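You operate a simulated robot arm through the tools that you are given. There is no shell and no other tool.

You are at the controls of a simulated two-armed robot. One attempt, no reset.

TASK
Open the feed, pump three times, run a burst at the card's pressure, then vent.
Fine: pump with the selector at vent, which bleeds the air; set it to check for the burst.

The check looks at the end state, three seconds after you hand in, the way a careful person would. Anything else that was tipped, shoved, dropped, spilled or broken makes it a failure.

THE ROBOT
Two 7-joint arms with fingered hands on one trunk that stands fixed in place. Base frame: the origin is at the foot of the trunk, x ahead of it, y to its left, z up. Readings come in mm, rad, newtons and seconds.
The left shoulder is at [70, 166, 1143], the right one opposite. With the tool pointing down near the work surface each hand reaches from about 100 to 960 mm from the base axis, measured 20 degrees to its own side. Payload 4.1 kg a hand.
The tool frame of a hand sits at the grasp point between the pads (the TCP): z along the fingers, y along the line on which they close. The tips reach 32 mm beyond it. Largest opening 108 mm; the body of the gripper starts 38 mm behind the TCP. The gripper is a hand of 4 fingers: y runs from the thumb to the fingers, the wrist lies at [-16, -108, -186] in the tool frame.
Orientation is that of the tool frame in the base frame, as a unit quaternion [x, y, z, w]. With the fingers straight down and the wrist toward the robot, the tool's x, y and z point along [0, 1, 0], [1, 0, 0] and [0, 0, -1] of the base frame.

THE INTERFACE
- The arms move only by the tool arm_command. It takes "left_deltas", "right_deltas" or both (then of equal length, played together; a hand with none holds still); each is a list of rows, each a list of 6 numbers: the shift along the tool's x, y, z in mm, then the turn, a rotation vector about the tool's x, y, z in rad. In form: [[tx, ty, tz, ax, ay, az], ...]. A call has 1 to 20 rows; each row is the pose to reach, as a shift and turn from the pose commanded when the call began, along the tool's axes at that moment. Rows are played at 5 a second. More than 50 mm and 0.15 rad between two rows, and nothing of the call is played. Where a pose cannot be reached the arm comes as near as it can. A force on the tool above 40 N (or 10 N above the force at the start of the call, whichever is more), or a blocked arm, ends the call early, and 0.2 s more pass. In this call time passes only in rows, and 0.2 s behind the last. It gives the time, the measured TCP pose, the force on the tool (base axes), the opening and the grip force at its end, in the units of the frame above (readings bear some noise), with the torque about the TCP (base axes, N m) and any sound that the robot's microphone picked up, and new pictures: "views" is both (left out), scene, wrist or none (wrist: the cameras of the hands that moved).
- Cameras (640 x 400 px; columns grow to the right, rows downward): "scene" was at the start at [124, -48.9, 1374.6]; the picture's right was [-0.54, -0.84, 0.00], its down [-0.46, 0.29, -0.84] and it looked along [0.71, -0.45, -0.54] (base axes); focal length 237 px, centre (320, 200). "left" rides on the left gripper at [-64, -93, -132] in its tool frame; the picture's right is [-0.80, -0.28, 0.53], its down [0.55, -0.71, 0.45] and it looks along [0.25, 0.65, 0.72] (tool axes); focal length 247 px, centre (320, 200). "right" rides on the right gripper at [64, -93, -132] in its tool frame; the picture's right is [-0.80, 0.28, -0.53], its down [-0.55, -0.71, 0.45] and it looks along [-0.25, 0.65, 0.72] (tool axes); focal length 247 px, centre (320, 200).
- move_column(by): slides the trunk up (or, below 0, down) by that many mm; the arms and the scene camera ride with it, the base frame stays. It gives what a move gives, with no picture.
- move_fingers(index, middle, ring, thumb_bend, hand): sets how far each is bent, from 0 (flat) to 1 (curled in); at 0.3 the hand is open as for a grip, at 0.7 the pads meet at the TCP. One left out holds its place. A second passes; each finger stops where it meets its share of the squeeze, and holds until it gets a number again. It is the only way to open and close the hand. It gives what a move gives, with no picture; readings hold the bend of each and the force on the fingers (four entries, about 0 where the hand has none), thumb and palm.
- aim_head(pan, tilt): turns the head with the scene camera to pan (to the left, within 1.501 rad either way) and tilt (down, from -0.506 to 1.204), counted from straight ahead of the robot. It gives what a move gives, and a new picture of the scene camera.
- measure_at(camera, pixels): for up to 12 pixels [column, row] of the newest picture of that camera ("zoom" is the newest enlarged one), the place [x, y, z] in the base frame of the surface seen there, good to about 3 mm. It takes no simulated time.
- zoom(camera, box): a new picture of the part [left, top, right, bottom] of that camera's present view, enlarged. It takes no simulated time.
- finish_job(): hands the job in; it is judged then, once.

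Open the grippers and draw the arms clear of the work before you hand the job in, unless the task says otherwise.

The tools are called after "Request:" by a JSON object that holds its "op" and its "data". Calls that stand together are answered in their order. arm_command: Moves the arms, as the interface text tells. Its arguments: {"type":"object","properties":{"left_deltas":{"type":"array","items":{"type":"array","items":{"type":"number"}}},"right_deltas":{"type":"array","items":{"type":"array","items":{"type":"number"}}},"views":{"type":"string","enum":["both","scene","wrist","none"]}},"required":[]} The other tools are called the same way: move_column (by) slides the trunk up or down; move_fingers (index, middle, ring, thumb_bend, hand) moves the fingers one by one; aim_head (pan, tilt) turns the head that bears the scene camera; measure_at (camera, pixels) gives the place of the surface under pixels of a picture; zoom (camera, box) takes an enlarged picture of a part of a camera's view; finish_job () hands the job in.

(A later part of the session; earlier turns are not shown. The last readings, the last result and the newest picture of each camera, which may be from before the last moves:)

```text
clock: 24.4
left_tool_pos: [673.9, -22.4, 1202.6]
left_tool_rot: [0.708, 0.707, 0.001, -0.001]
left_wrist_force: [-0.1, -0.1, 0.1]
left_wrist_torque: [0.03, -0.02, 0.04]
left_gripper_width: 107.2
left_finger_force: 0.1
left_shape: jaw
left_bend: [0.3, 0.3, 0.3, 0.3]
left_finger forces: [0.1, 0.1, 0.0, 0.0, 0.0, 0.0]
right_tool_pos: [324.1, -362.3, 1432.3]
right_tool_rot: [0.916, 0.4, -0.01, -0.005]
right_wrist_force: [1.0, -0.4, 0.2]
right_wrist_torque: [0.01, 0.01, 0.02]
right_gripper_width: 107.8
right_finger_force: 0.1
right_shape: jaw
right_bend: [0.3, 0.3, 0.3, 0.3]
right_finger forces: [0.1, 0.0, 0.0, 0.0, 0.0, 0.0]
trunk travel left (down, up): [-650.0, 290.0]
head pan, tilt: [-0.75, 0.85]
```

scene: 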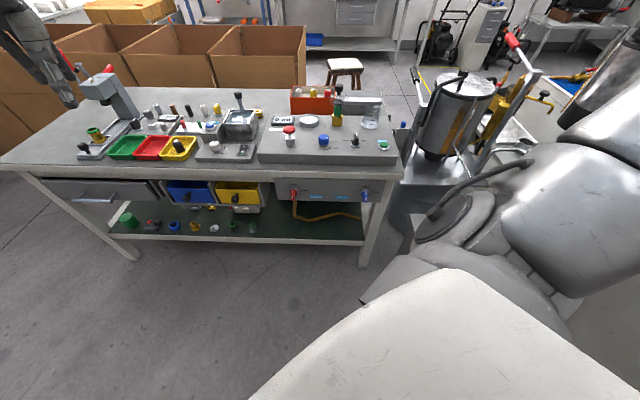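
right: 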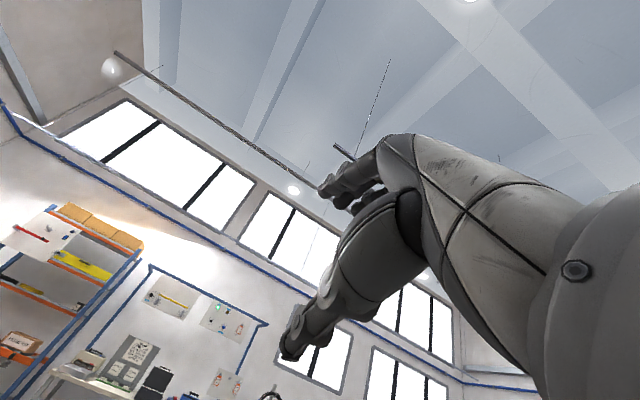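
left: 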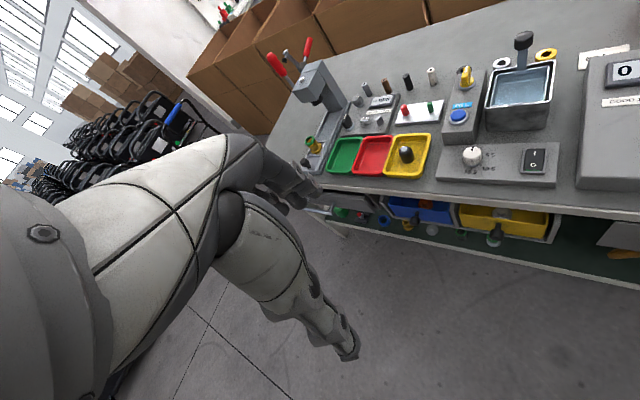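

The right hand is parked high. Now I'll move it a bit further right and rotate the left hand to a "handshake" pose pointing at the bench (fingers along the bench normal), at a test height relative to the shoulder.

Request:
{"op": "arm_command", "data": {"left_deltas": [[-24, -11, 8, -0.0514, -0.1233, -0.0514], [-48, -23, 17, -0.1028, -0.2467, -0.1028], [-72, -34, 25, -0.1543, -0.37, -0.1543], [-96, -46, 34, -0.2057, -0.4933, -0.2057], [-120, -57, 42, -0.2571, -0.6167, -0.2571], [-144, -68, 50, -0.3085, -0.74, -0.3085], [-168, -80, 59, -0.36, -0.8633, -0.36], [-192, -91, 67, -0.4113, -0.9867, -0.4113], [-216, -103, 76, -0.4628, -1.11, -0.4628], [-240, -114, 84, -0.514, -1.2333, -0.514], [-265, -126, 92, -0.5656, -1.3567, -0.5656], [-289, -137, 101, -0.617, -1.48, -0.617]], "right_deltas": [[-13, 3, 0, 0, 0, 0], [-25, 7, 0, 0, 0, 0], [-38, 10, 0, 0, 0, 0], [-50, 13, 0, 0, 0, 0], [-63, 17, 0, 0, 0, 0], [-75, 20, 0, 0, 0, 0], [-88, 23, 0, 0, 0, 0], [-100, 27, 0, 0, 0, 0], [-113, 30, 0, 0, 0, 0], [-126, 33, 0, 0, 0, 0], [-138, 37, 0, 0, 0, 0], [-151, 40, 0, 0, 0, 0]], "views": "both"}}

```text
clock: 27.0
left_tool_pos: [534.4, -313.1, 1102.0]
left_tool_rot: [0.27, 0.653, -0.269, 0.654]
left_wrist_force: [0.3, -0.5, 0.3]
left_wrist_torque: [-0.03, 0.01, 0.02]
left_gripper_width: 107.6
left_finger_force: 0.1
left_shape: jaw
left_bend: [0.3, 0.3, 0.3, 0.3]
left_finger forces: [0.0, 0.0, 0.0, 0.1, 0.0, 0.0]
right_tool_pos: [249.5, -503.8, 1432.4]
right_tool_rot: [0.917, 0.399, -0.008, -0.004]
right_wrist_force: [-0.2, -0.5, 0.5]
right_wrist_torque: [0.01, -0.02, 0.02]
right_gripper_width: 107.9
right_finger_force: 0.1
right_shape: jaw
right_bend: [0.3, 0.3, 0.3, 0.3]
right_finger forces: [0.0, 0.1, 0.0, 0.0, 0.0, 0.0]
trunk travel left (down, up): [-650.0, 290.0]
head pan, tilt: [-0.75, 0.85]
```

scene: 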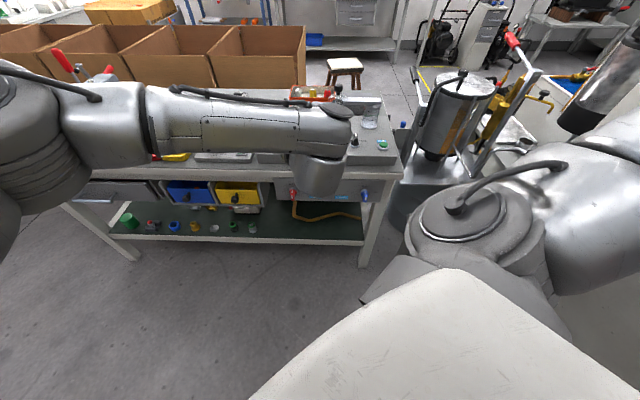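
right: 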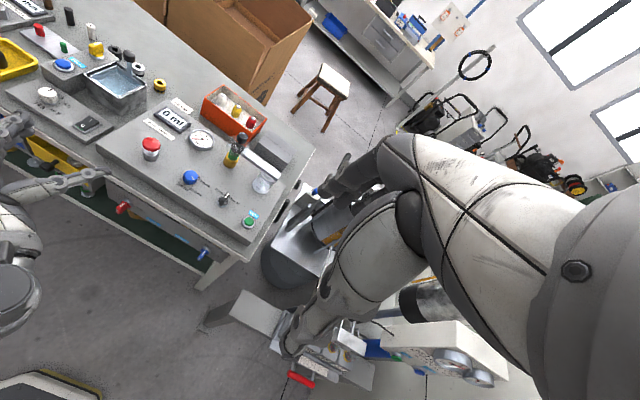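
left: 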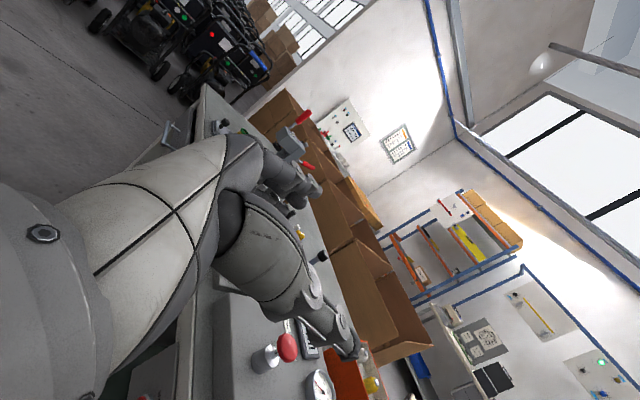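

The left hand reached the handshake pose exactly. Now I test the full motion in free air: forward 87 mm and a 90° clockwise roll about the tool axis, as the valve will need.

Request:
{"op": "arm_command", "data": {"left_deltas": [[0, 0, 43, 0, 0, 0], [0, 0, 87, 0, 0, 0], [0, 0, 87, 0, 0, 0.143], [0, 0, 87, 0, 0, 0.286], [0, 0, 87, 0, 0, 0.428], [0, 0, 87, 0, 0, 0.571], [0, 0, 87, 0, 0, 0.714], [0, 0, 87, 0, 0, 0.857], [0, 0, 87, 0, 0, 1.0], [0, 0, 87, 0, 0, 1.142], [0, 0, 87, 0, 0, 1.285], [0, 0, 87, 0, 0, 1.428], [0, 0, 87, 0, 0, 1.571], [0, 0, 87, 0, 0, 1.66]], "views": "scene"}}

```text
clock: 28.5
left_tool_pos: [685.2, -291.9, 1153.2]
left_tool_rot: [0.368, 0.579, -0.043, 0.726]
left_wrist_force: [1.5, -1.3, 0.0]
left_wrist_torque: [0.0, -0.01, -0.03]
left_gripper_width: 107.9
left_finger_force: 0.0
left_shape: jaw
left_bend: [0.3, 0.3, 0.3, 0.3]
left_finger forces: [0.0, 0.0, 0.0, 0.0, 0.0, 0.0]
right_tool_pos: [251.5, -497.8, 1434.6]
right_tool_rot: [0.917, 0.4, -0.01, -0.005]
right_wrist_force: [-0.1, -0.2, 0.1]
right_wrist_torque: [-0.03, 0.03, 0.0]
right_gripper_width: 107.7
right_finger_force: 0.0
right_shape: jaw
right_bend: [0.3, 0.3, 0.3, 0.3]
right_finger forces: [0.1, 0.1, 0.0, 0.0, 0.0, 0.0]
trunk travel left (down, up): [-650.0, 290.0]
head pan, tilt: [-0.75, 0.85]
stopped in row 7 (left hand): the arm was blocked; the commanded pose is now the measured one
```

scene: 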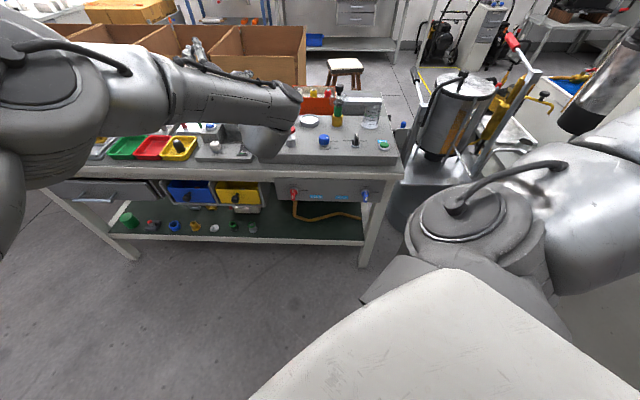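

The roll was blocked partway (left TCP at (685,-292,1153)), probably self-contact at the elbow. I'll look at both arms through the cameras before retreating.

Request:
{"op": "zoom", "data": {"camera": "right", "box": [0, 0, 640, 400]}}

Request:
{"op": "aim_head", "data": {"pan": -0.2, "tilt": 0.9}}

```text
1.00 times, centred on (320, 200) of right (not enlarged: the box is as wide or as high as the picture)
```

zoom: 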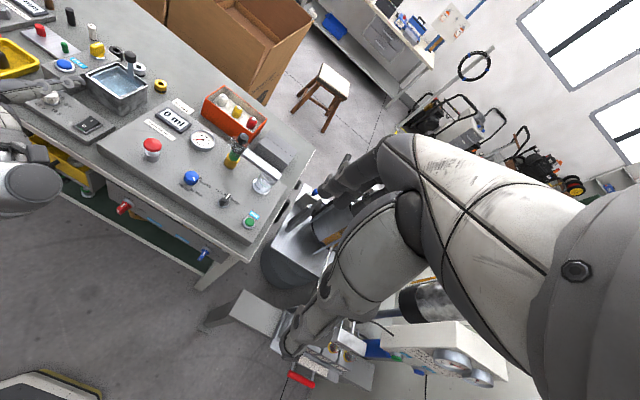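

```text
clock: 29.4
left_tool_pos: [684.8, -293.1, 1152.9]
left_tool_rot: [0.369, 0.579, -0.044, 0.726]
left_wrist_force: [0.1, -0.5, 0.0]
left_wrist_torque: [0.0, 0.0, -0.01]
left_gripper_width: 107.9
left_finger_force: 0.1
left_shape: jaw
left_bend: [0.3, 0.3, 0.3, 0.3]
left_finger forces: [0.1, 0.0, 0.1, 0.0, 0.0, 0.0]
right_tool_pos: [250.8, -498.3, 1433.5]
right_tool_rot: [0.917, 0.4, -0.011, -0.005]
right_wrist_force: [-0.1, 0.0, 0.6]
right_wrist_torque: [0.0, 0.02, 0.0]
right_gripper_width: 108.1
right_finger_force: 0.0
right_shape: jaw
right_bend: [0.3, 0.3, 0.3, 0.3]
right_finger forces: [0.0, 0.1, 0.1, 0.1, 0.0, 0.0]
trunk travel left (down, up): [-650.0, 290.0]
head pan, tilt: [-0.201, 0.901]
```

scene: 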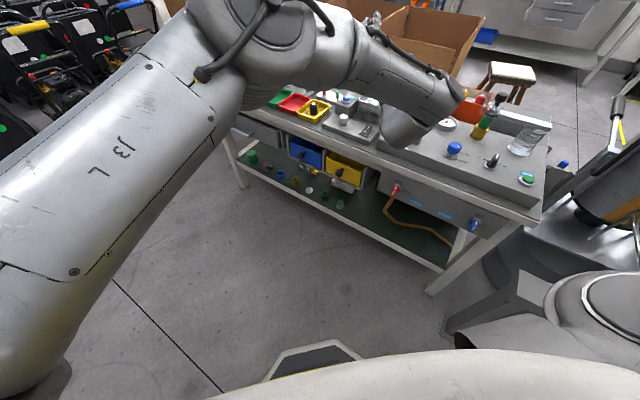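

Nothing is touching; it was a joint limit. I'll bring the left hand back to fingers-down, yawed to face the bench, in front of the apron, and use a finger to push the lever instead.

Request:
{"op": "arm_command", "data": {"left_deltas": [[0, -6, -11, 0.11, 0.054, 0.066], [1, -12, -21, 0.22, 0.108, 0.132], [1, -18, -32, 0.33, 0.161, 0.198], [1, -24, -43, 0.44, 0.215, 0.264], [1, -30, -53, 0.55, 0.269, 0.33], [2, -36, -64, 0.66, 0.323, 0.396], [2, -42, -75, 0.77, 0.377, 0.462], [2, -49, -85, 0.879, 0.43, 0.528], [3, -55, -96, 0.989, 0.484, 0.594], [3, -61, -106, 1.099, 0.538, 0.66], [3, -67, -117, 1.209, 0.592, 0.726], [3, -73, -128, 1.319, 0.645, 0.792], [4, -79, -138, 1.429, 0.699, 0.858], [4, -85, -149, 1.539, 0.753, 0.924]], "views": "both"}}

```text
clock: 32.5
left_tool_pos: [520.6, -269.1, 1101.6]
left_tool_rot: [0.925, 0.381, 0.002, -0.002]
left_wrist_force: [-0.2, -0.1, 0.4]
left_wrist_torque: [-0.01, -0.04, 0.02]
left_gripper_width: 107.6
left_finger_force: 0.1
left_shape: jaw
left_bend: [0.3, 0.3, 0.3, 0.3]
left_finger forces: [0.1, 0.1, 0.0, 0.0, 0.0, 0.1]
right_tool_pos: [250.2, -499.6, 1433.9]
right_tool_rot: [0.917, 0.399, -0.009, -0.004]
right_wrist_force: [0.1, -0.5, -0.4]
right_wrist_torque: [-0.01, -0.01, 0.01]
right_gripper_width: 107.7
right_finger_force: 0.0
right_shape: jaw
right_bend: [0.3, 0.3, 0.3, 0.3]
right_finger forces: [0.0, 0.0, 0.0, 0.0, 0.0, 0.0]
trunk travel left (down, up): [-650.0, 290.0]
head pan, tilt: [-0.201, 0.901]
```

scene: 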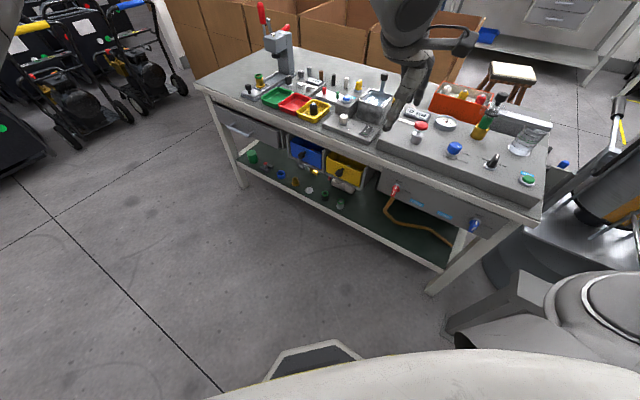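
left: 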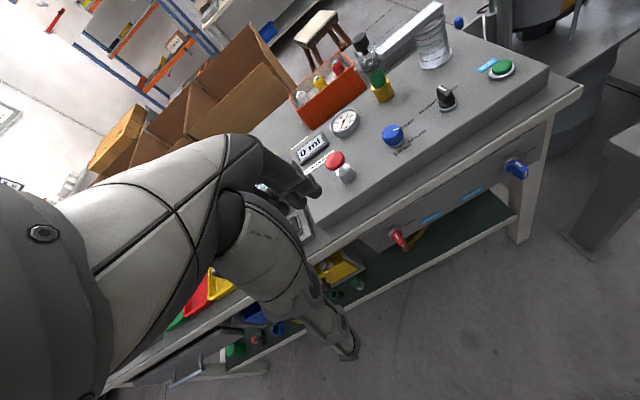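

The left wrist camera now sees the red lever at (397,238), the fingers near (300,190) and the thumb near (345,340). I'll zoom in and measure the fingertips and the lever region.

Request:
{"op": "zoom", "data": {"camera": "left", "box": [230, 120, 390, 220]}}

Request:
{"op": "measure_at", "data": {"camera": "left", "pixels": [[318, 188], [300, 180], [352, 352], [335, 320], [310, 205], [305, 212]]}}

Request:
{"op": "zoom", "data": {"camera": "left", "box": [330, 190, 458, 270]}}

Request:
{"op": "measure_at", "data": {"camera": "zoom", "pixels": [[200, 140], [400, 90], [600, 40], [340, 190], [330, 240], [345, 260], [250, 220], [480, 130], [60, 330], [150, 270], [300, 130], [120, 180]]}}

```text
4.00 times, centred on (310, 170) of left
```

zoom: 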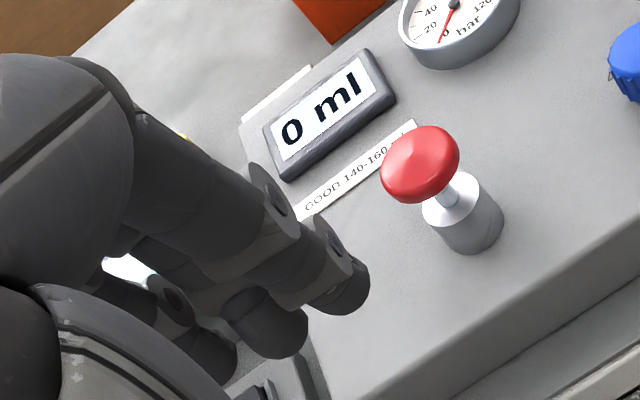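

```text
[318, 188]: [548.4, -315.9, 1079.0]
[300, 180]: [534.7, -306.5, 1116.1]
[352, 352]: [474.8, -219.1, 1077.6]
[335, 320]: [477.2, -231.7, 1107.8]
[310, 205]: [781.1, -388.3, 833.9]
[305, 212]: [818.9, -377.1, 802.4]
```

```text
5.00 times, centred on (394, 230) of left
```

zoom: 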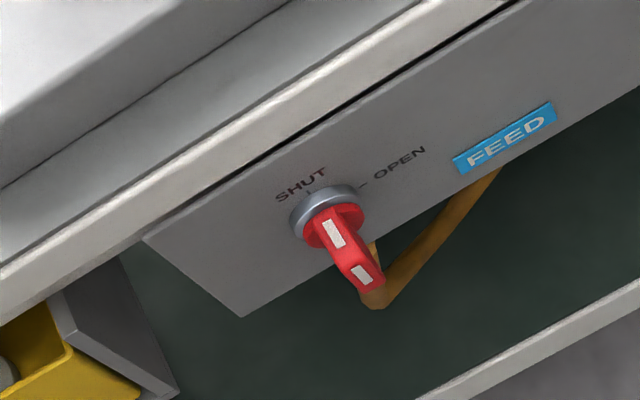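

```text
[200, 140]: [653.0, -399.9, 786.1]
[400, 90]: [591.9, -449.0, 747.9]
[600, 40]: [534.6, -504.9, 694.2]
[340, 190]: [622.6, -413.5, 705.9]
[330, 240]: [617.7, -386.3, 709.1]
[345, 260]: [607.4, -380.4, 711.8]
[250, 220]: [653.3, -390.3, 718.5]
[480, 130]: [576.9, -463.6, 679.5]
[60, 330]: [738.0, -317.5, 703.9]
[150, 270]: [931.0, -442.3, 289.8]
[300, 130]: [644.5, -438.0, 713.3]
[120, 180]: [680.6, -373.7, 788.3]
```

The apron plane sits almost flush with the bench edge, so a finger pointing straight down can pass in front of the edge and push the lever. I'll measure each fingertip precisely.

Request:
{"op": "zoom", "data": {"camera": "left", "box": [262, 155, 342, 215]}}

Request:
{"op": "measure_at", "data": {"camera": "zoom", "pixels": [[440, 270], [410, 310], [470, 260], [400, 210], [270, 340], [300, 370], [240, 380], [330, 200], [170, 400], [380, 290], [455, 300]]}}

```text
6.67 times, centred on (302, 185) of left
```

zoom: 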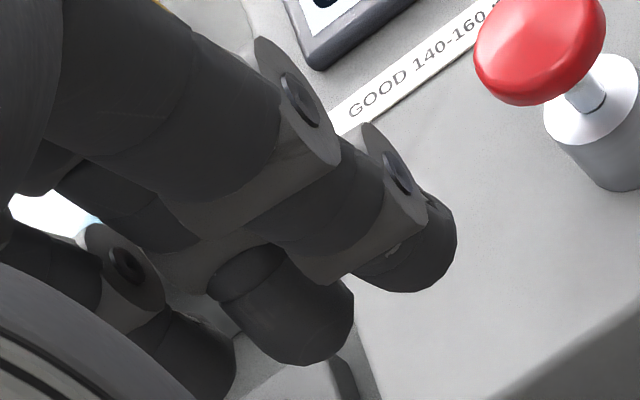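

```text
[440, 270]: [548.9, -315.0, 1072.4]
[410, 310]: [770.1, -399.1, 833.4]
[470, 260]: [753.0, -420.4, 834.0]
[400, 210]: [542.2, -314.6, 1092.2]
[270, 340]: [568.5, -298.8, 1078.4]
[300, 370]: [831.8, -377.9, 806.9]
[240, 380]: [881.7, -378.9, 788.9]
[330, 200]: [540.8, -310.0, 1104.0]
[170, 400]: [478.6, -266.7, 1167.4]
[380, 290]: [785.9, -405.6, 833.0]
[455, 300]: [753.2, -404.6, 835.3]
```

Index tip is about 8 mm right of and 54 mm beyond the TCP; lever centre is at (n≈709, z≈702). I'll curl the middle and ring fingers so only the index pokes, then descend in front of the apron to the left of the lever.

Request:
{"op": "move_fingers", "data": {"hand": "left", "middle": 0.95, "ring": 0.95}}

Request:
{"op": "arm_command", "data": {"left_deltas": [[1, 8, 38, 0, 0, 0], [2, 16, 76, 0, 0, 0], [3, 24, 114, 0, 0, 0], [4, 32, 152, 0, 0, 0], [5, 40, 190, 0, 0, 0], [6, 48, 228, 0, 0, 0], [7, 56, 266, 0, 0, 0], [8, 64, 304, 0, 0, 0], [10, 72, 332, 0, 0, 0]], "views": "both"}}

```text
clock: 33.5
left_tool_pos: [521.1, -268.4, 1099.6]
left_tool_rot: [0.924, 0.381, 0.003, -0.001]
left_wrist_force: [-0.4, -0.3, -0.5]
left_wrist_torque: [0.0, 0.01, -0.03]
left_gripper_width: 108.5
left_finger_force: 0.1
left_shape: fingers
left_bend: [0.3, 0.95, 0.95, 0.3]
left_finger forces: [0.1, 0.0, 0.1, 0.0, 0.1, 0.1]
right_tool_pos: [250.7, -498.7, 1434.1]
right_tool_rot: [0.917, 0.4, -0.01, -0.005]
right_wrist_force: [0.8, 0.1, 0.0]
right_wrist_torque: [0.01, 0.0, -0.02]
right_gripper_width: 107.7
right_finger_force: 0.0
right_shape: jaw
right_bend: [0.3, 0.3, 0.3, 0.3]
right_finger forces: [0.0, 0.1, 0.0, 0.0, 0.1, 0.0]
trunk travel left (down, up): [-650.0, 290.0]
head pan, tilt: [-0.201, 0.901]
```

```text
clock: 35.5
left_tool_pos: [578.6, -310.8, 768.0]
left_tool_rot: [0.924, 0.382, 0.003, -0.002]
left_wrist_force: [-0.1, -0.2, -0.5]
left_wrist_torque: [-0.01, 0.0, 0.0]
left_gripper_width: 108.4
left_finger_force: 0.0
left_shape: fingers
left_bend: [0.3, 0.95, 0.95, 0.3]
left_finger forces: [0.1, 0.0, 0.0, 0.0, 0.1, 0.0]
right_tool_pos: [250.7, -499.0, 1434.0]
right_tool_rot: [0.917, 0.399, -0.011, -0.004]
right_wrist_force: [0.0, 0.2, 0.1]
right_wrist_torque: [0.01, 0.01, -0.03]
right_gripper_width: 107.8
right_finger_force: 0.1
right_shape: jaw
right_bend: [0.3, 0.3, 0.3, 0.3]
right_finger forces: [0.1, 0.1, 0.0, 0.0, 0.0, 0.1]
trunk travel left (down, up): [-650.0, 290.0]
head pan, tilt: [-0.201, 0.901]
```

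scene: 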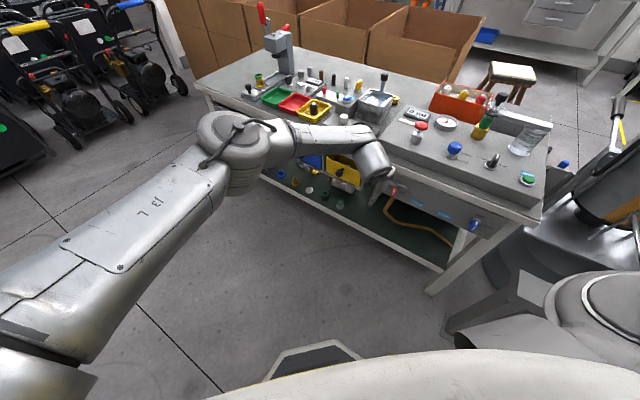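
left: 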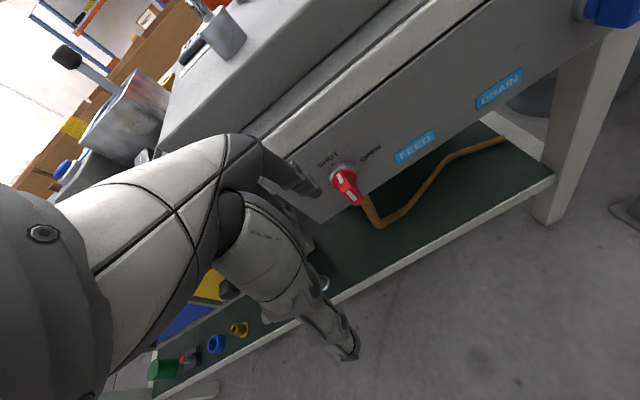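

The index fingertip at (318,190) is now right beside the lever at (347,185). I'll zoom and measure both.

Request:
{"op": "zoom", "data": {"camera": "left", "box": [290, 140, 386, 220]}}

Request:
{"op": "measure_at", "data": {"camera": "zoom", "pixels": [[190, 320], [205, 305], [170, 260], [190, 340], [380, 270], [425, 360], [455, 370], [420, 390], [340, 250], [395, 330], [350, 330]]}}

```text
5.00 times, centred on (338, 180) of left
```

zoom: 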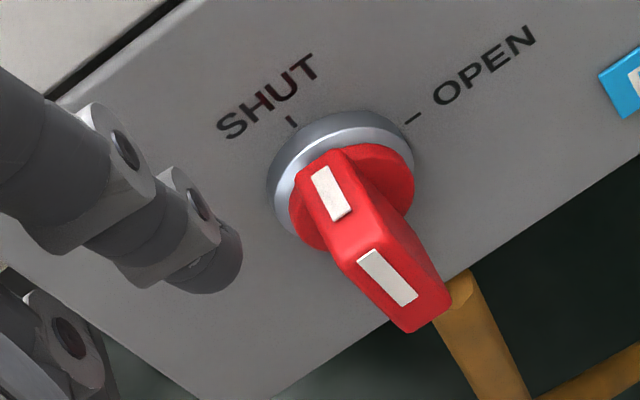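

```text
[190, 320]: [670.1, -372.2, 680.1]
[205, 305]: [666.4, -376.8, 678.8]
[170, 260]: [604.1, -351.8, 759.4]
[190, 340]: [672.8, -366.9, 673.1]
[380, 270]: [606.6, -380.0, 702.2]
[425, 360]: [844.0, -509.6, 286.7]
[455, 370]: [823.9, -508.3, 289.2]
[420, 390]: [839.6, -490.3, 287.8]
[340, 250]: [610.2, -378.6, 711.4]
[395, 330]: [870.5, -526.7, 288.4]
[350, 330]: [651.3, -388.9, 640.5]
```

I need the valve axis and fingertip more precisely, so I'll measure ring edge points and the fingertip in this zoom.

Request:
{"op": "measure_at", "data": {"camera": "zoom", "pixels": [[274, 195], [300, 135], [345, 117], [385, 125], [408, 155], [225, 275], [210, 285], [235, 245], [195, 270], [385, 275], [410, 320], [445, 300]]}}

Request:
{"op": "zoom", "data": {"camera": "left", "box": [300, 160, 380, 210]}}

Request:
{"op": "measure_at", "data": {"camera": "zoom", "pixels": [[130, 170], [150, 200], [100, 230], [360, 195], [380, 215], [415, 275], [440, 280], [480, 240], [440, 190], [350, 105], [330, 90], [390, 150]]}}

```text
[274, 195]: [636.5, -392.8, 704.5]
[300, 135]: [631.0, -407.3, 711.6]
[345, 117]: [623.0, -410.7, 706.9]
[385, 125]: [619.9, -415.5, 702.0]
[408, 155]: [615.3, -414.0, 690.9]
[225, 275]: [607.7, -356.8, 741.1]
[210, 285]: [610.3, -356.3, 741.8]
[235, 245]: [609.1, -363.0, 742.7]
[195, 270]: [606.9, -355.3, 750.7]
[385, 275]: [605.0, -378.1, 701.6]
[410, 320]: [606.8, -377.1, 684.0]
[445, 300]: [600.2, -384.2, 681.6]
```

```text
8.00 times, centred on (340, 185) of left
```

zoom: 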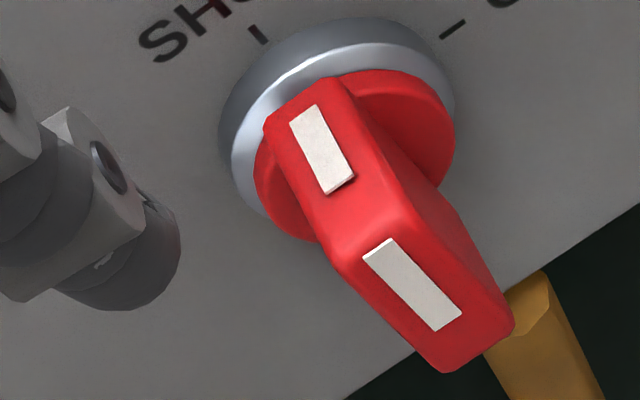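

```text
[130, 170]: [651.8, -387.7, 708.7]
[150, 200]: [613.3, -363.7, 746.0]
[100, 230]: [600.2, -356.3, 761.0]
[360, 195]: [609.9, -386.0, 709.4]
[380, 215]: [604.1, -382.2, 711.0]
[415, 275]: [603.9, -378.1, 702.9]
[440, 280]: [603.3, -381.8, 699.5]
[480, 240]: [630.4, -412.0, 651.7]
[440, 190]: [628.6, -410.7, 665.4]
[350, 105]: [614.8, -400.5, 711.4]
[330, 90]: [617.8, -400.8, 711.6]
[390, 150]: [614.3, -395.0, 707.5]
```

Lever spans z 682–712, axis around t=-158, z=697; the index tip (bottom ~738) has 6 mm side clearance to the left. I'll lower 32 mm and then move 25 mm toward the apron so the tip sits beside the lever's upper half.

Request:
{"op": "arm_command", "data": {"left_deltas": [[0, 0, 16, 0, 0, 0], [0, 0, 32, 0, 0, 0], [0, 13, 32, 0, 0, 0], [0, 25, 32, 0, 0, 0]], "views": "wrist"}}

Request:
{"op": "zoom", "data": {"camera": "left", "box": [290, 150, 370, 200]}}

```text
clock: 36.5
left_tool_pos: [596.1, -329.4, 735.7]
left_tool_rot: [0.925, 0.381, 0.002, -0.002]
left_wrist_force: [-1.0, -0.5, 0.3]
left_wrist_torque: [0.05, 0.01, -0.03]
left_gripper_width: 108.3
left_finger_force: 0.0
left_shape: fingers
left_bend: [0.3, 0.95, 0.95, 0.3]
left_finger forces: [0.1, 0.0, 0.1, 0.1, 0.0, 0.0]
right_tool_pos: [249.8, -499.8, 1433.0]
right_tool_rot: [0.917, 0.4, -0.009, -0.004]
right_wrist_force: [-0.7, -0.1, -0.4]
right_wrist_torque: [0.02, 0.02, 0.02]
right_gripper_width: 107.5
right_finger_force: 0.1
right_shape: jaw
right_bend: [0.3, 0.3, 0.3, 0.3]
right_finger forces: [0.0, 0.1, 0.1, 0.1, 0.0, 0.1]
trunk travel left (down, up): [-650.0, 290.0]
head pan, tilt: [-0.201, 0.901]
```

left: 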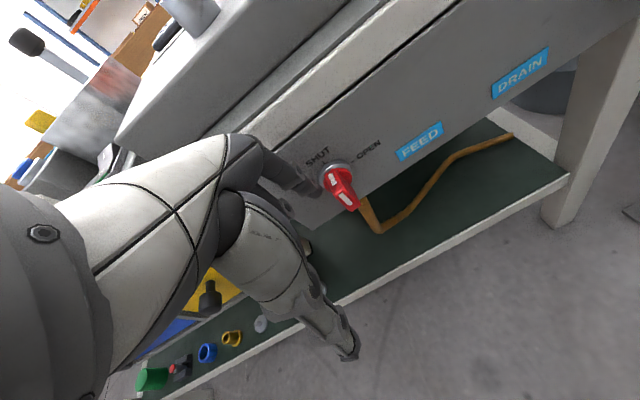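

```text
8.00 times, centred on (330, 175) of left
```

zoom: 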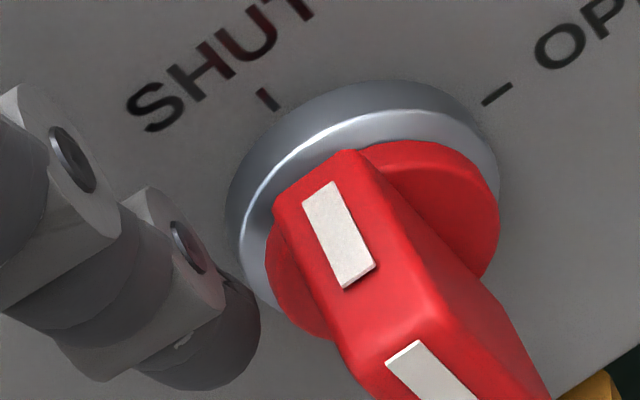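

The tip is beside the lever's upper half without contact. I'll push it to the right in small steps (18 mm) and check the lever's angle.

Request:
{"op": "arm_command", "data": {"left_deltas": [[-4, 0, 0, 0, 0, 0], [-8, 0, 0, 0, 0, 0], [-11, 0, 0, 0, 0, 0], [-14, 0, 0, 0, 0, 0], [-18, 0, 0, 0, 0, 0]], "views": "wrist"}}

Request:
{"op": "zoom", "data": {"camera": "left", "box": [280, 150, 360, 200]}}

```text
clock: 37.6
left_tool_pos: [582.4, -342.2, 737.0]
left_tool_rot: [0.924, 0.381, 0.002, 0.0]
left_wrist_force: [1.0, 0.4, 1.8]
left_wrist_torque: [-0.11, -0.06, 0.06]
left_gripper_width: 109.2
left_finger_force: 0.5
left_shape: fingers
left_bend: [0.3, 0.95, 0.95, 0.3]
left_finger forces: [1.6, 0.0, 0.1, 0.0, 0.1, 0.0]
right_tool_pos: [249.3, -499.5, 1433.6]
right_tool_rot: [0.916, 0.4, -0.009, -0.005]
right_wrist_force: [0.9, 0.4, 0.2]
right_wrist_torque: [0.0, -0.03, -0.02]
right_gripper_width: 107.7
right_finger_force: 0.2
right_shape: jaw
right_bend: [0.3, 0.3, 0.3, 0.3]
right_finger forces: [0.0, 0.1, 0.0, 0.1, 0.0, 0.1]
trunk travel left (down, up): [-650.0, 290.0]
head pan, tilt: [-0.201, 0.901]
```

left: 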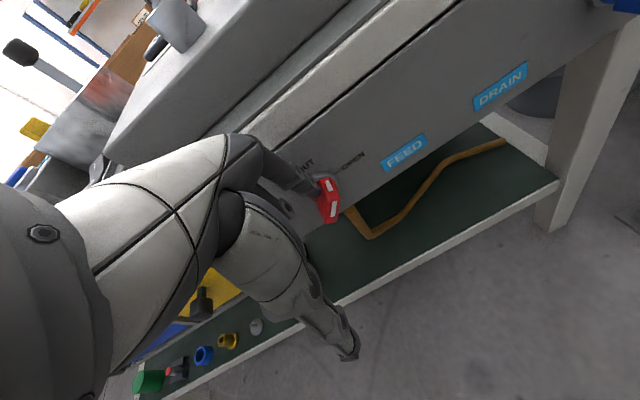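

```text
8.00 times, centred on (320, 175) of left
```

zoom: 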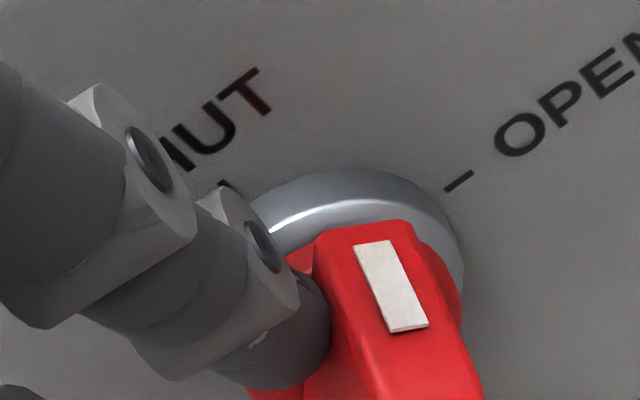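

The lever is turning with only ~2 N; it's around 40°. I'll continue another 14 mm to the right.

Request:
{"op": "arm_command", "data": {"left_deltas": [[-4, 0, 0, 0, 0, 0], [-8, 0, 0, 0, 0, 0], [-11, 0, 0, 0, 0, 0], [-14, 0, 0, 0, 0, 0]], "views": "wrist"}}

Request:
{"op": "zoom", "data": {"camera": "left", "box": [270, 150, 366, 210]}}

```text
clock: 38.6
left_tool_pos: [573.1, -350.7, 737.1]
left_tool_rot: [0.925, 0.381, 0.002, -0.002]
left_wrist_force: [-0.8, -0.3, 0.0]
left_wrist_torque: [0.01, 0.01, -0.03]
left_gripper_width: 108.6
left_finger_force: 0.0
left_shape: fingers
left_bend: [0.3, 0.95, 0.95, 0.3]
left_finger forces: [0.0, 0.0, 0.0, 0.0, 0.0, 0.1]
right_tool_pos: [251.0, -498.9, 1433.5]
right_tool_rot: [0.917, 0.4, -0.011, -0.004]
right_wrist_force: [-0.2, 0.6, 0.6]
right_wrist_torque: [0.02, -0.04, 0.02]
right_gripper_width: 107.8
right_finger_force: 0.0
right_shape: jaw
right_bend: [0.3, 0.3, 0.3, 0.3]
right_finger forces: [0.0, 0.1, 0.1, 0.0, 0.0, 0.0]
trunk travel left (down, up): [-650.0, 290.0]
head pan, tilt: [-0.201, 0.901]
```

left: 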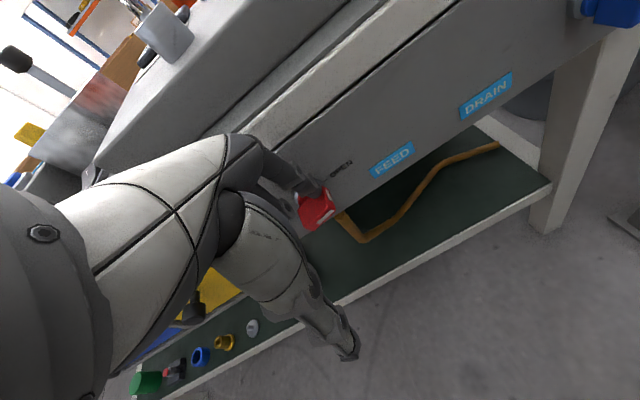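

```text
6.67 times, centred on (318, 180) of left
```

zoom: 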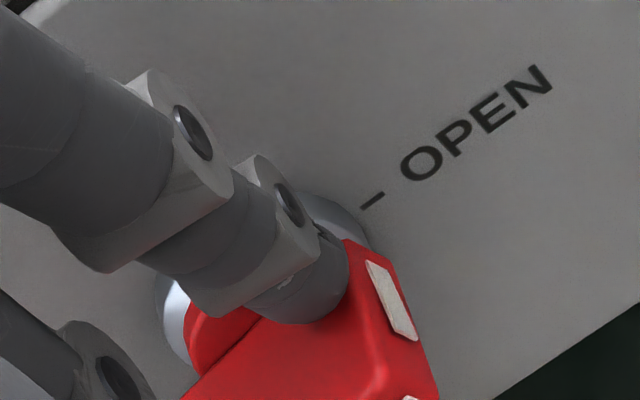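

The lever appears to have swung over to the OPEN tick, with no contact force left. I'll lift the finger and back off to view it.

Request:
{"op": "arm_command", "data": {"left_deltas": [[0, 0, -20, 0, 0, 0], [5, -20, -40, 0, 0, 0], [15, -50, -50, 0, 0, 0]], "views": "wrist"}}

Request:
{"op": "zoom", "data": {"camera": "left", "box": [300, 150, 428, 230]}}

```text
clock: 39.5
left_tool_pos: [548.4, -304.0, 785.4]
left_tool_rot: [0.925, 0.381, 0.001, 0.0]
left_wrist_force: [0.6, -0.3, 0.4]
left_wrist_torque: [-0.01, 0.01, -0.01]
left_gripper_width: 108.5
left_finger_force: 0.0
left_shape: fingers
left_bend: [0.3, 0.95, 0.95, 0.3]
left_finger forces: [0.0, 0.1, 0.0, 0.0, 0.1, 0.0]
right_tool_pos: [250.4, -498.4, 1434.6]
right_tool_rot: [0.917, 0.399, -0.01, -0.004]
right_wrist_force: [-0.4, 0.6, 0.3]
right_wrist_torque: [-0.02, -0.02, -0.05]
right_gripper_width: 107.9
right_finger_force: 0.0
right_shape: jaw
right_bend: [0.3, 0.3, 0.3, 0.3]
right_finger forces: [0.1, 0.0, 0.1, 0.1, 0.0, 0.0]
trunk travel left (down, up): [-650.0, 290.0]
head pan, tilt: [-0.201, 0.901]
```

left: 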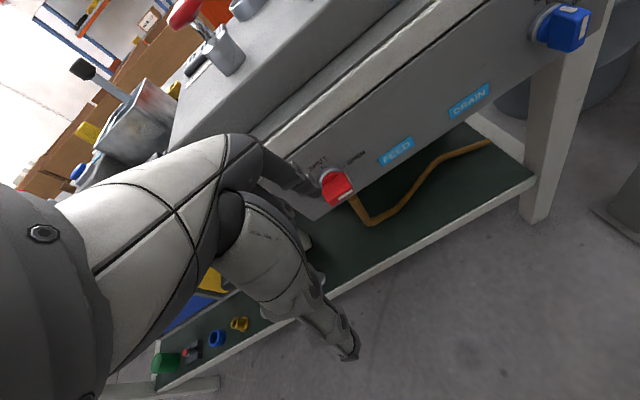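

```text
5.00 times, centred on (364, 190) of left
```

zoom: 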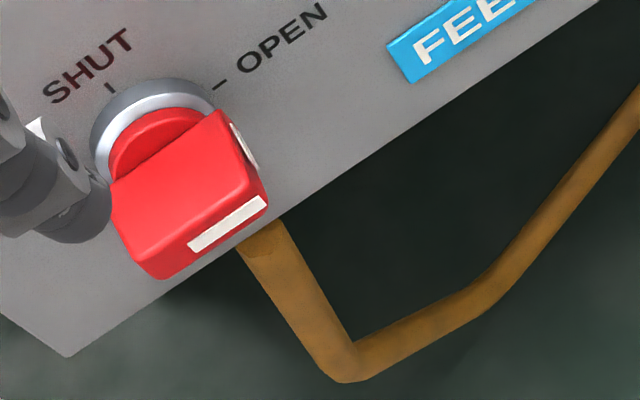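

The feed lever's white mark now points at OPEN and is parallel to the label text — feed is open. Next I lift the left hand and carry it above the red plunger at about (710,-464,904).

Request:
{"op": "arm_command", "data": {"left_deltas": [[0, 0, -45, 0, 0, 0], [0, 0, -90, 0, 0, 0], [0, 0, -135, 0, 0, 0], [0, 0, -180, 0, 0, 0], [0, 0, -225, 0, 0, 0], [0, 40, -235, 0, 0, 0], [0, 80, -235, 0, 0, 0], [0, 120, -235, 0, 0, 0], [0, 160, -235, 0, 0, 0]], "views": "wrist"}}

Request:
{"op": "move_fingers", "data": {"hand": "left", "index": 0.7, "middle": 0.7, "ring": 0.7, "thumb_bend": 0.7}}

Request:
{"op": "zoom", "data": {"camera": "left", "box": [200, 100, 440, 250]}}

```text
clock: 41.5
left_tool_pos: [627.6, -384.1, 1021.0]
left_tool_rot: [0.924, 0.383, 0.002, 0.0]
left_wrist_force: [0.3, 0.5, 0.1]
left_wrist_torque: [-0.03, 0.02, 0.0]
left_gripper_width: 108.8
left_finger_force: 0.0
left_shape: fingers
left_bend: [0.3, 0.95, 0.95, 0.3]
left_finger forces: [0.1, 0.0, 0.0, 0.0, 0.0, 0.0]
left hand out of reach, approached as far as the arm can: row 8, 9
right_tool_pos: [251.2, -496.7, 1434.3]
right_tool_rot: [0.917, 0.399, -0.01, -0.004]
right_wrist_force: [0.4, -0.4, 0.5]
right_wrist_torque: [-0.02, 0.01, -0.03]
right_gripper_width: 107.9
right_finger_force: 0.0
right_shape: jaw
right_bend: [0.3, 0.3, 0.3, 0.3]
right_finger forces: [0.0, 0.0, 0.0, 0.0, 0.0, 0.0]
trunk travel left (down, up): [-650.0, 290.0]
head pan, tilt: [-0.201, 0.901]
```

left: 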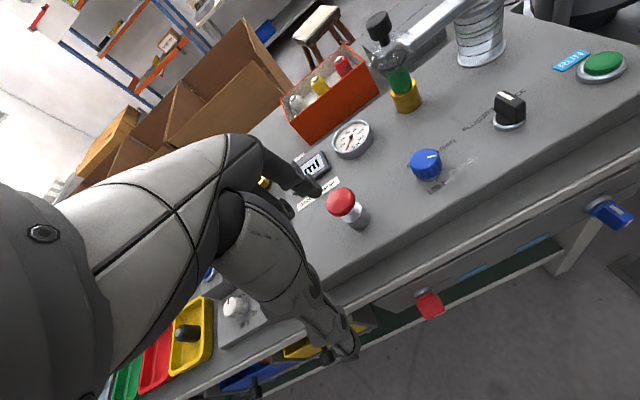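

```text
clock: 42.5
left_tool_pos: [626.2, -386.1, 1019.7]
left_tool_rot: [0.924, 0.382, 0.003, 0.001]
left_wrist_force: [0.6, -0.1, -0.1]
left_wrist_torque: [-0.03, -0.02, 0.02]
left_gripper_width: 3.6
left_finger_force: 0.1
left_shape: fingers
left_bend: [0.7, 0.7, 0.7, 0.7]
left_finger forces: [0.1, 0.1, 0.0, 0.0, 0.1, 0.0]
right_tool_pos: [250.8, -499.4, 1433.8]
right_tool_rot: [0.917, 0.399, -0.011, -0.004]
right_wrist_force: [0.4, 0.5, -0.6]
right_wrist_torque: [-0.01, -0.01, -0.03]
right_gripper_width: 108.0
right_finger_force: 0.0
right_shape: jaw
right_bend: [0.3, 0.3, 0.3, 0.3]
right_finger forces: [0.0, 0.1, 0.1, 0.2, 0.0, 0.0]
trunk travel left (down, up): [-650.0, 290.0]
head pan, tilt: [-0.201, 0.901]
```

```text
2.67 times, centred on (320, 175) of left
```

zoom: 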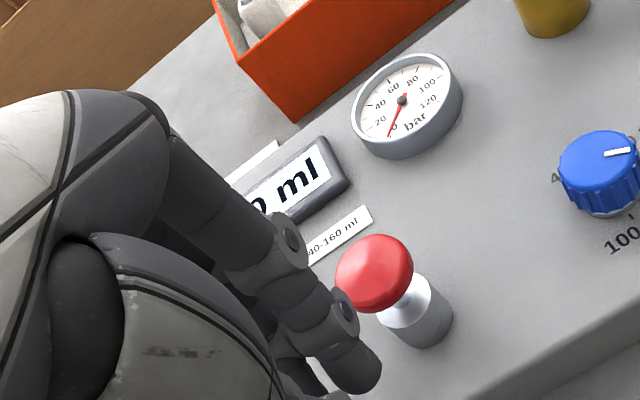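

The left arm runs out of reach just short of the plunger (stopped at (626,-386)), so the right hand will do the console work. I'll withdraw the left hand to its side first and reopen it.

Request:
{"op": "arm_command", "data": {"left_deltas": [[0, -25, -30, 0, 0, 0], [10, -60, -60, 0, 0, 0], [25, -100, -80, 0, 0, 0], [45, -145, -95, 0, 0, 0], [65, -190, -105, 0, 0, 0], [90, -235, -115, 0, 0, 0], [112, -280, -120, 0, 0, 0], [130, -315, -130, 0, 0, 0]], "views": "none"}}

Request:
{"op": "move_fingers", "data": {"hand": "left", "index": 0.3, "middle": 0.3, "ring": 0.3, "thumb_bend": 0.3}}

Request:
{"op": "arm_command", "data": {"right_deltas": [[40, 0, 20, 0, 0, 0], [80, 10, 50, 0, 0, 0.01], [115, 30, 80, 0, 0, 0.02], [150, 55, 110, 0, 0, 0.03], [185, 80, 140, 0, 0, 0.037], [215, 105, 170, 0, 0, 0.037], [240, 130, 200, 0, 0, 0.037], [265, 155, 230, 0, 0, 0.037], [285, 180, 260, 0, 0, 0.037], [300, 205, 290, 0, 0, 0.037], [312, 230, 320, 0, 0, 0.037], [322, 255, 345, 0, 0, 0.037], [332, 285, 365, 0, 0, 0.037], [340, 313, 380, 0, 0, 0.037]], "views": "both"}}

```text
refused: row 4 steps farther than a row can; nothing moved
```

```text
clock: 43.5
left_tool_pos: [626.7, -386.4, 1020.0]
left_tool_rot: [0.924, 0.382, 0.003, 0.0]
left_wrist_force: [-0.2, -1.0, 0.0]
left_wrist_torque: [0.03, -0.01, 0.01]
left_gripper_width: 108.0
left_finger_force: 0.0
left_shape: fingers
left_bend: [0.3, 0.3, 0.3, 0.3]
left_finger forces: [0.0, 0.0, 0.0, 0.1, 0.0, 0.0]
right_tool_pos: [250.1, -499.2, 1434.7]
right_tool_rot: [0.917, 0.4, -0.009, -0.005]
right_wrist_force: [-1.0, -0.7, 1.2]
right_wrist_torque: [-0.03, -0.03, -0.04]
right_gripper_width: 107.5
right_finger_force: 0.0
right_shape: jaw
right_bend: [0.3, 0.3, 0.3, 0.3]
right_finger forces: [0.1, 0.0, 0.1, 0.1, 0.0, 0.0]
trunk travel left (down, up): [-650.0, 290.0]
head pan, tilt: [-0.201, 0.901]
```

```text
refused: row 2 steps farther than a row can; nothing moved
```

Both moves were refused for step length; the left fingers opened harmlessly in the air. I'll resend the left withdrawal with even, smaller steps.

Request:
{"op": "arm_command", "data": {"left_deltas": [[13, -34, -13, 0, 0, 0], [27, -68, -26, 0, 0, 0], [40, -102, -39, 0, 0, 0], [54, -136, -52, 0, 0, 0], [67, -170, -65, 0, 0, 0], [80, -205, -78, 0, 0, 0], [94, -239, -91, 0, 0, 0], [107, -273, -104, 0, 0, 0], [121, -307, -117, 0, 0, 0], [134, -341, -130, 0, 0, 0]], "views": "scene"}}

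```text
clock: 45.6
left_tool_pos: [479.5, -45.8, 1149.8]
left_tool_rot: [0.924, 0.381, 0.003, 0.0]
left_wrist_force: [-0.9, 0.6, 0.1]
left_wrist_torque: [-0.01, 0.0, 0.02]
left_gripper_width: 108.3
left_finger_force: 0.1
left_shape: fingers
left_bend: [0.3, 0.3, 0.3, 0.3]
left_finger forces: [0.0, 0.0, 0.0, 0.0, 0.1, 0.0]
right_tool_pos: [249.7, -496.8, 1435.4]
right_tool_rot: [0.917, 0.399, -0.01, -0.003]
right_wrist_force: [0.3, 0.8, 0.4]
right_wrist_torque: [-0.05, -0.03, -0.02]
right_gripper_width: 107.9
right_finger_force: 0.1
right_shape: jaw
right_bend: [0.3, 0.3, 0.3, 0.3]
right_finger forces: [0.2, 0.1, 0.0, 0.1, 0.0, 0.0]
trunk travel left (down, up): [-650.0, 290.0]
head pan, tilt: [-0.201, 0.901]
```

scene: 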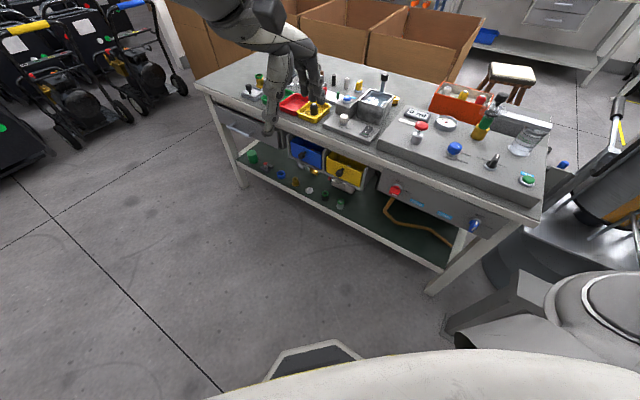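

Left hand is clear. I'll close the right hand's fingertips together and carry it in even steps to above the red plunger.

Request:
{"op": "move_fingers", "data": {"hand": "right", "index": 0.7, "middle": 0.7, "ring": 0.7, "thumb_bend": 0.7}}

Request:
{"op": "arm_command", "data": {"right_deltas": [[24, 22, 27, 0, 0, 0.003], [49, 45, 54, 0, 0, 0.006], [73, 67, 81, 0, 0, 0.009], [97, 89, 109, 0, 0, 0.012], [121, 112, 136, 0, 0, 0.015], [146, 134, 163, 0, 0, 0.018], [170, 156, 190, 0, 0, 0.021], [194, 179, 217, 0, 0, 0.024], [219, 201, 244, 0, 0, 0.027], [243, 224, 271, 0, 0, 0.03], [267, 246, 299, 0, 0, 0.033], [291, 268, 326, 0, 0, 0.035], [316, 291, 353, 0, 0, 0.036], [340, 313, 380, 0, 0, 0.037]], "views": "both"}}

```text
clock: 46.6
left_tool_pos: [481.5, -47.3, 1150.9]
left_tool_rot: [0.925, 0.381, 0.002, -0.001]
left_wrist_force: [0.1, 0.8, -1.1]
left_wrist_torque: [0.04, 0.0, -0.02]
left_gripper_width: 108.4
left_finger_force: 0.1
left_shape: fingers
left_bend: [0.3, 0.3, 0.3, 0.3]
left_finger forces: [0.0, 0.0, 0.1, 0.0, 0.0, 0.1]
right_tool_pos: [250.2, -498.8, 1435.1]
right_tool_rot: [0.917, 0.399, -0.011, -0.004]
right_wrist_force: [0.2, -0.3, -1.0]
right_wrist_torque: [-0.01, 0.04, 0.04]
right_gripper_width: 3.8
right_finger_force: 0.1
right_shape: fingers
right_bend: [0.7, 0.7, 0.7, 0.7]
right_finger forces: [0.2, 0.0, 0.0, 0.0, 0.1, 0.0]
trunk travel left (down, up): [-650.0, 290.0]
head pan, tilt: [-0.201, 0.901]
```

```text
clock: 49.6
left_tool_pos: [483.6, -48.6, 1150.0]
left_tool_rot: [0.925, 0.381, 0.002, -0.001]
left_wrist_force: [-0.2, 0.7, -0.6]
left_wrist_torque: [0.0, -0.03, -0.03]
left_gripper_width: 108.4
left_finger_force: 0.0
left_shape: fingers
left_bend: [0.3, 0.3, 0.3, 0.3]
left_finger forces: [0.0, 0.1, 0.1, 0.0, 0.0, 0.1]
right_tool_pos: [695.5, -466.3, 1045.5]
right_tool_rot: [0.924, 0.383, -0.01, -0.004]
right_wrist_force: [0.2, -0.1, -0.9]
right_wrist_torque: [-0.01, 0.04, 0.0]
right_gripper_width: 3.4
right_finger_force: 0.0
right_shape: fingers
right_bend: [0.7, 0.7, 0.7, 0.7]
right_finger forces: [0.1, 0.0, 0.0, 0.0, 0.0, 0.0]
right hand out of reach, approached as far as the arm can: row 14
trunk travel left (down, up): [-650.0, 290.0]
head pan, tilt: [-0.201, 0.901]
```

scene: 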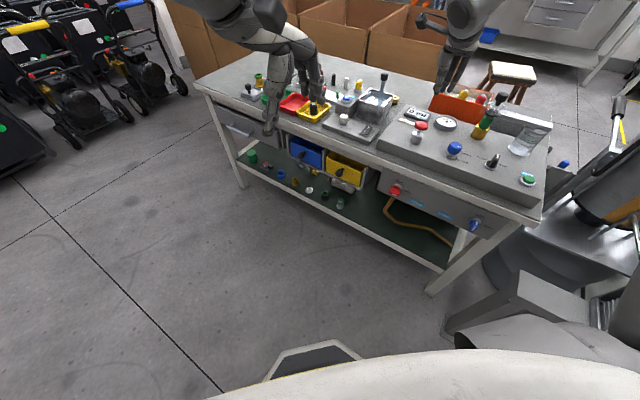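
right: 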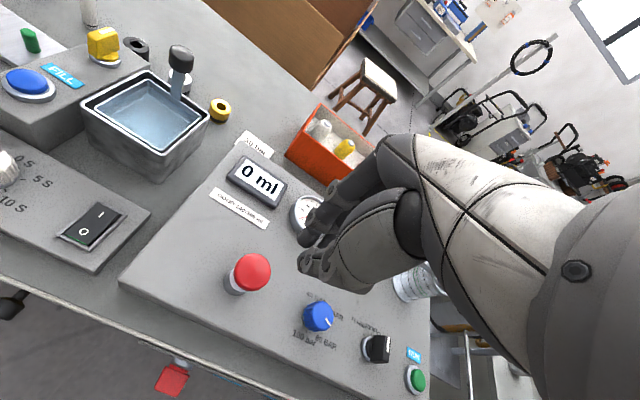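

The right hand hovers near the plunger; the plunger head is at (252,272) in the wrist view. I'll measure its head and the fingertips precisely.

Request:
{"op": "zoom", "data": {"camera": "right", "box": [200, 200, 360, 300]}}

Request:
{"op": "measure_at", "data": {"camera": "zoom", "pixels": [[210, 220], [250, 235], [280, 265], [210, 270], [160, 270], [200, 310], [260, 330], [130, 330], [460, 300], [420, 160], [400, 240], [440, 320]]}}

```text
4.00 times, centred on (280, 250) of right
```

zoom: 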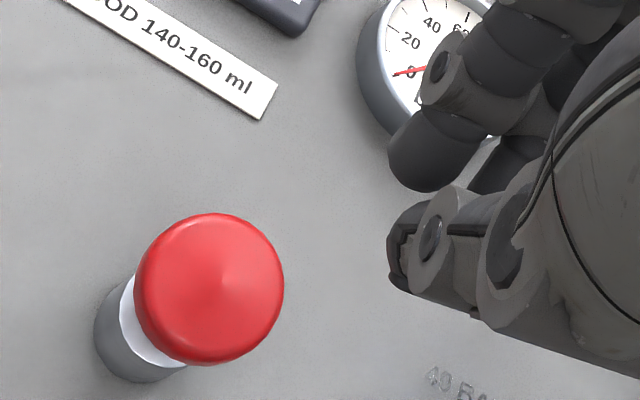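

```text
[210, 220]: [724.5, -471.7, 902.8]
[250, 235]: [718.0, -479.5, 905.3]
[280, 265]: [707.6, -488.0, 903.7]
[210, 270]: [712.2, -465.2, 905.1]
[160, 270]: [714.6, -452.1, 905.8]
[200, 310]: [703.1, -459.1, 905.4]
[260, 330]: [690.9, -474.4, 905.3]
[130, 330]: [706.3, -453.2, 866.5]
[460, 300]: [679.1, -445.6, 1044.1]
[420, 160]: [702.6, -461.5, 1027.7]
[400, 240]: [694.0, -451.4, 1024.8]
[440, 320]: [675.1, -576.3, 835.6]
```

Plunger head centre is about (708,-462), top z 905, radius ~21 mm. I'll descend to just above it with the fingertip bunch centred.

Request:
{"op": "arm_command", "data": {"right_deltas": [[4, 2, 25, 0, 0, 0], [8, 3, 50, 0, 0, 0], [12, 5, 75, 0, 0, 0], [16, 6, 98, 0, 0, 0]], "views": "wrist"}}

Request:
{"op": "zoom", "data": {"camera": "right", "box": [200, 160, 360, 260]}}

```text
clock: 50.6
left_tool_pos: [481.5, -47.8, 1150.1]
left_tool_rot: [0.924, 0.382, 0.003, -0.002]
left_wrist_force: [0.4, 0.1, 0.2]
left_wrist_torque: [-0.01, -0.02, 0.03]
left_gripper_width: 108.4
left_finger_force: 0.0
left_shape: fingers
left_bend: [0.3, 0.3, 0.3, 0.3]
left_finger forces: [0.1, 0.0, 0.1, 0.0, 0.1, 0.1]
right_tool_pos: [665.3, -468.9, 973.4]
right_tool_rot: [0.924, 0.383, -0.01, -0.004]
right_wrist_force: [0.6, -0.3, 0.6]
right_wrist_torque: [0.0, -0.02, -0.01]
right_gripper_width: 3.3
right_finger_force: 0.1
right_shape: fingers
right_bend: [0.7, 0.7, 0.7, 0.7]
right_finger forces: [0.0, 0.0, 0.1, 0.0, 0.1, 0.1]
right hand out of reach, approached as far as the arm can: row 1, 2, 3, 4
trunk travel left (down, up): [-650.0, 290.0]
head pan, tilt: [-0.201, 0.901]
```

right: 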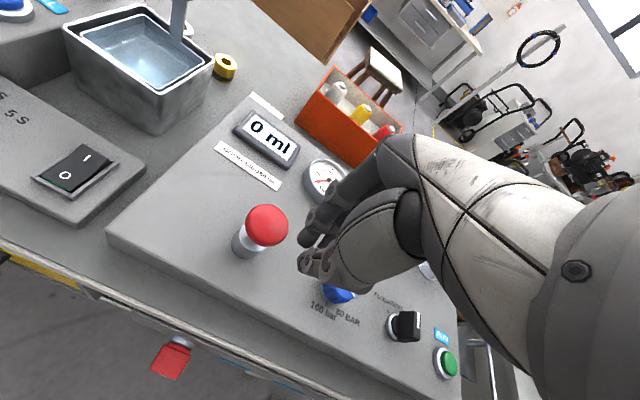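

```text
4.00 times, centred on (280, 210) of right
```

zoom: 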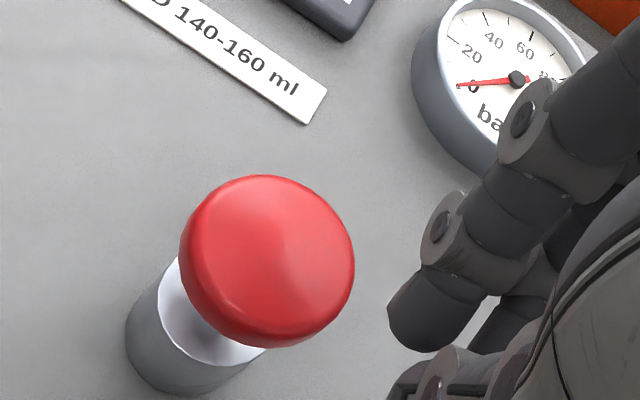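

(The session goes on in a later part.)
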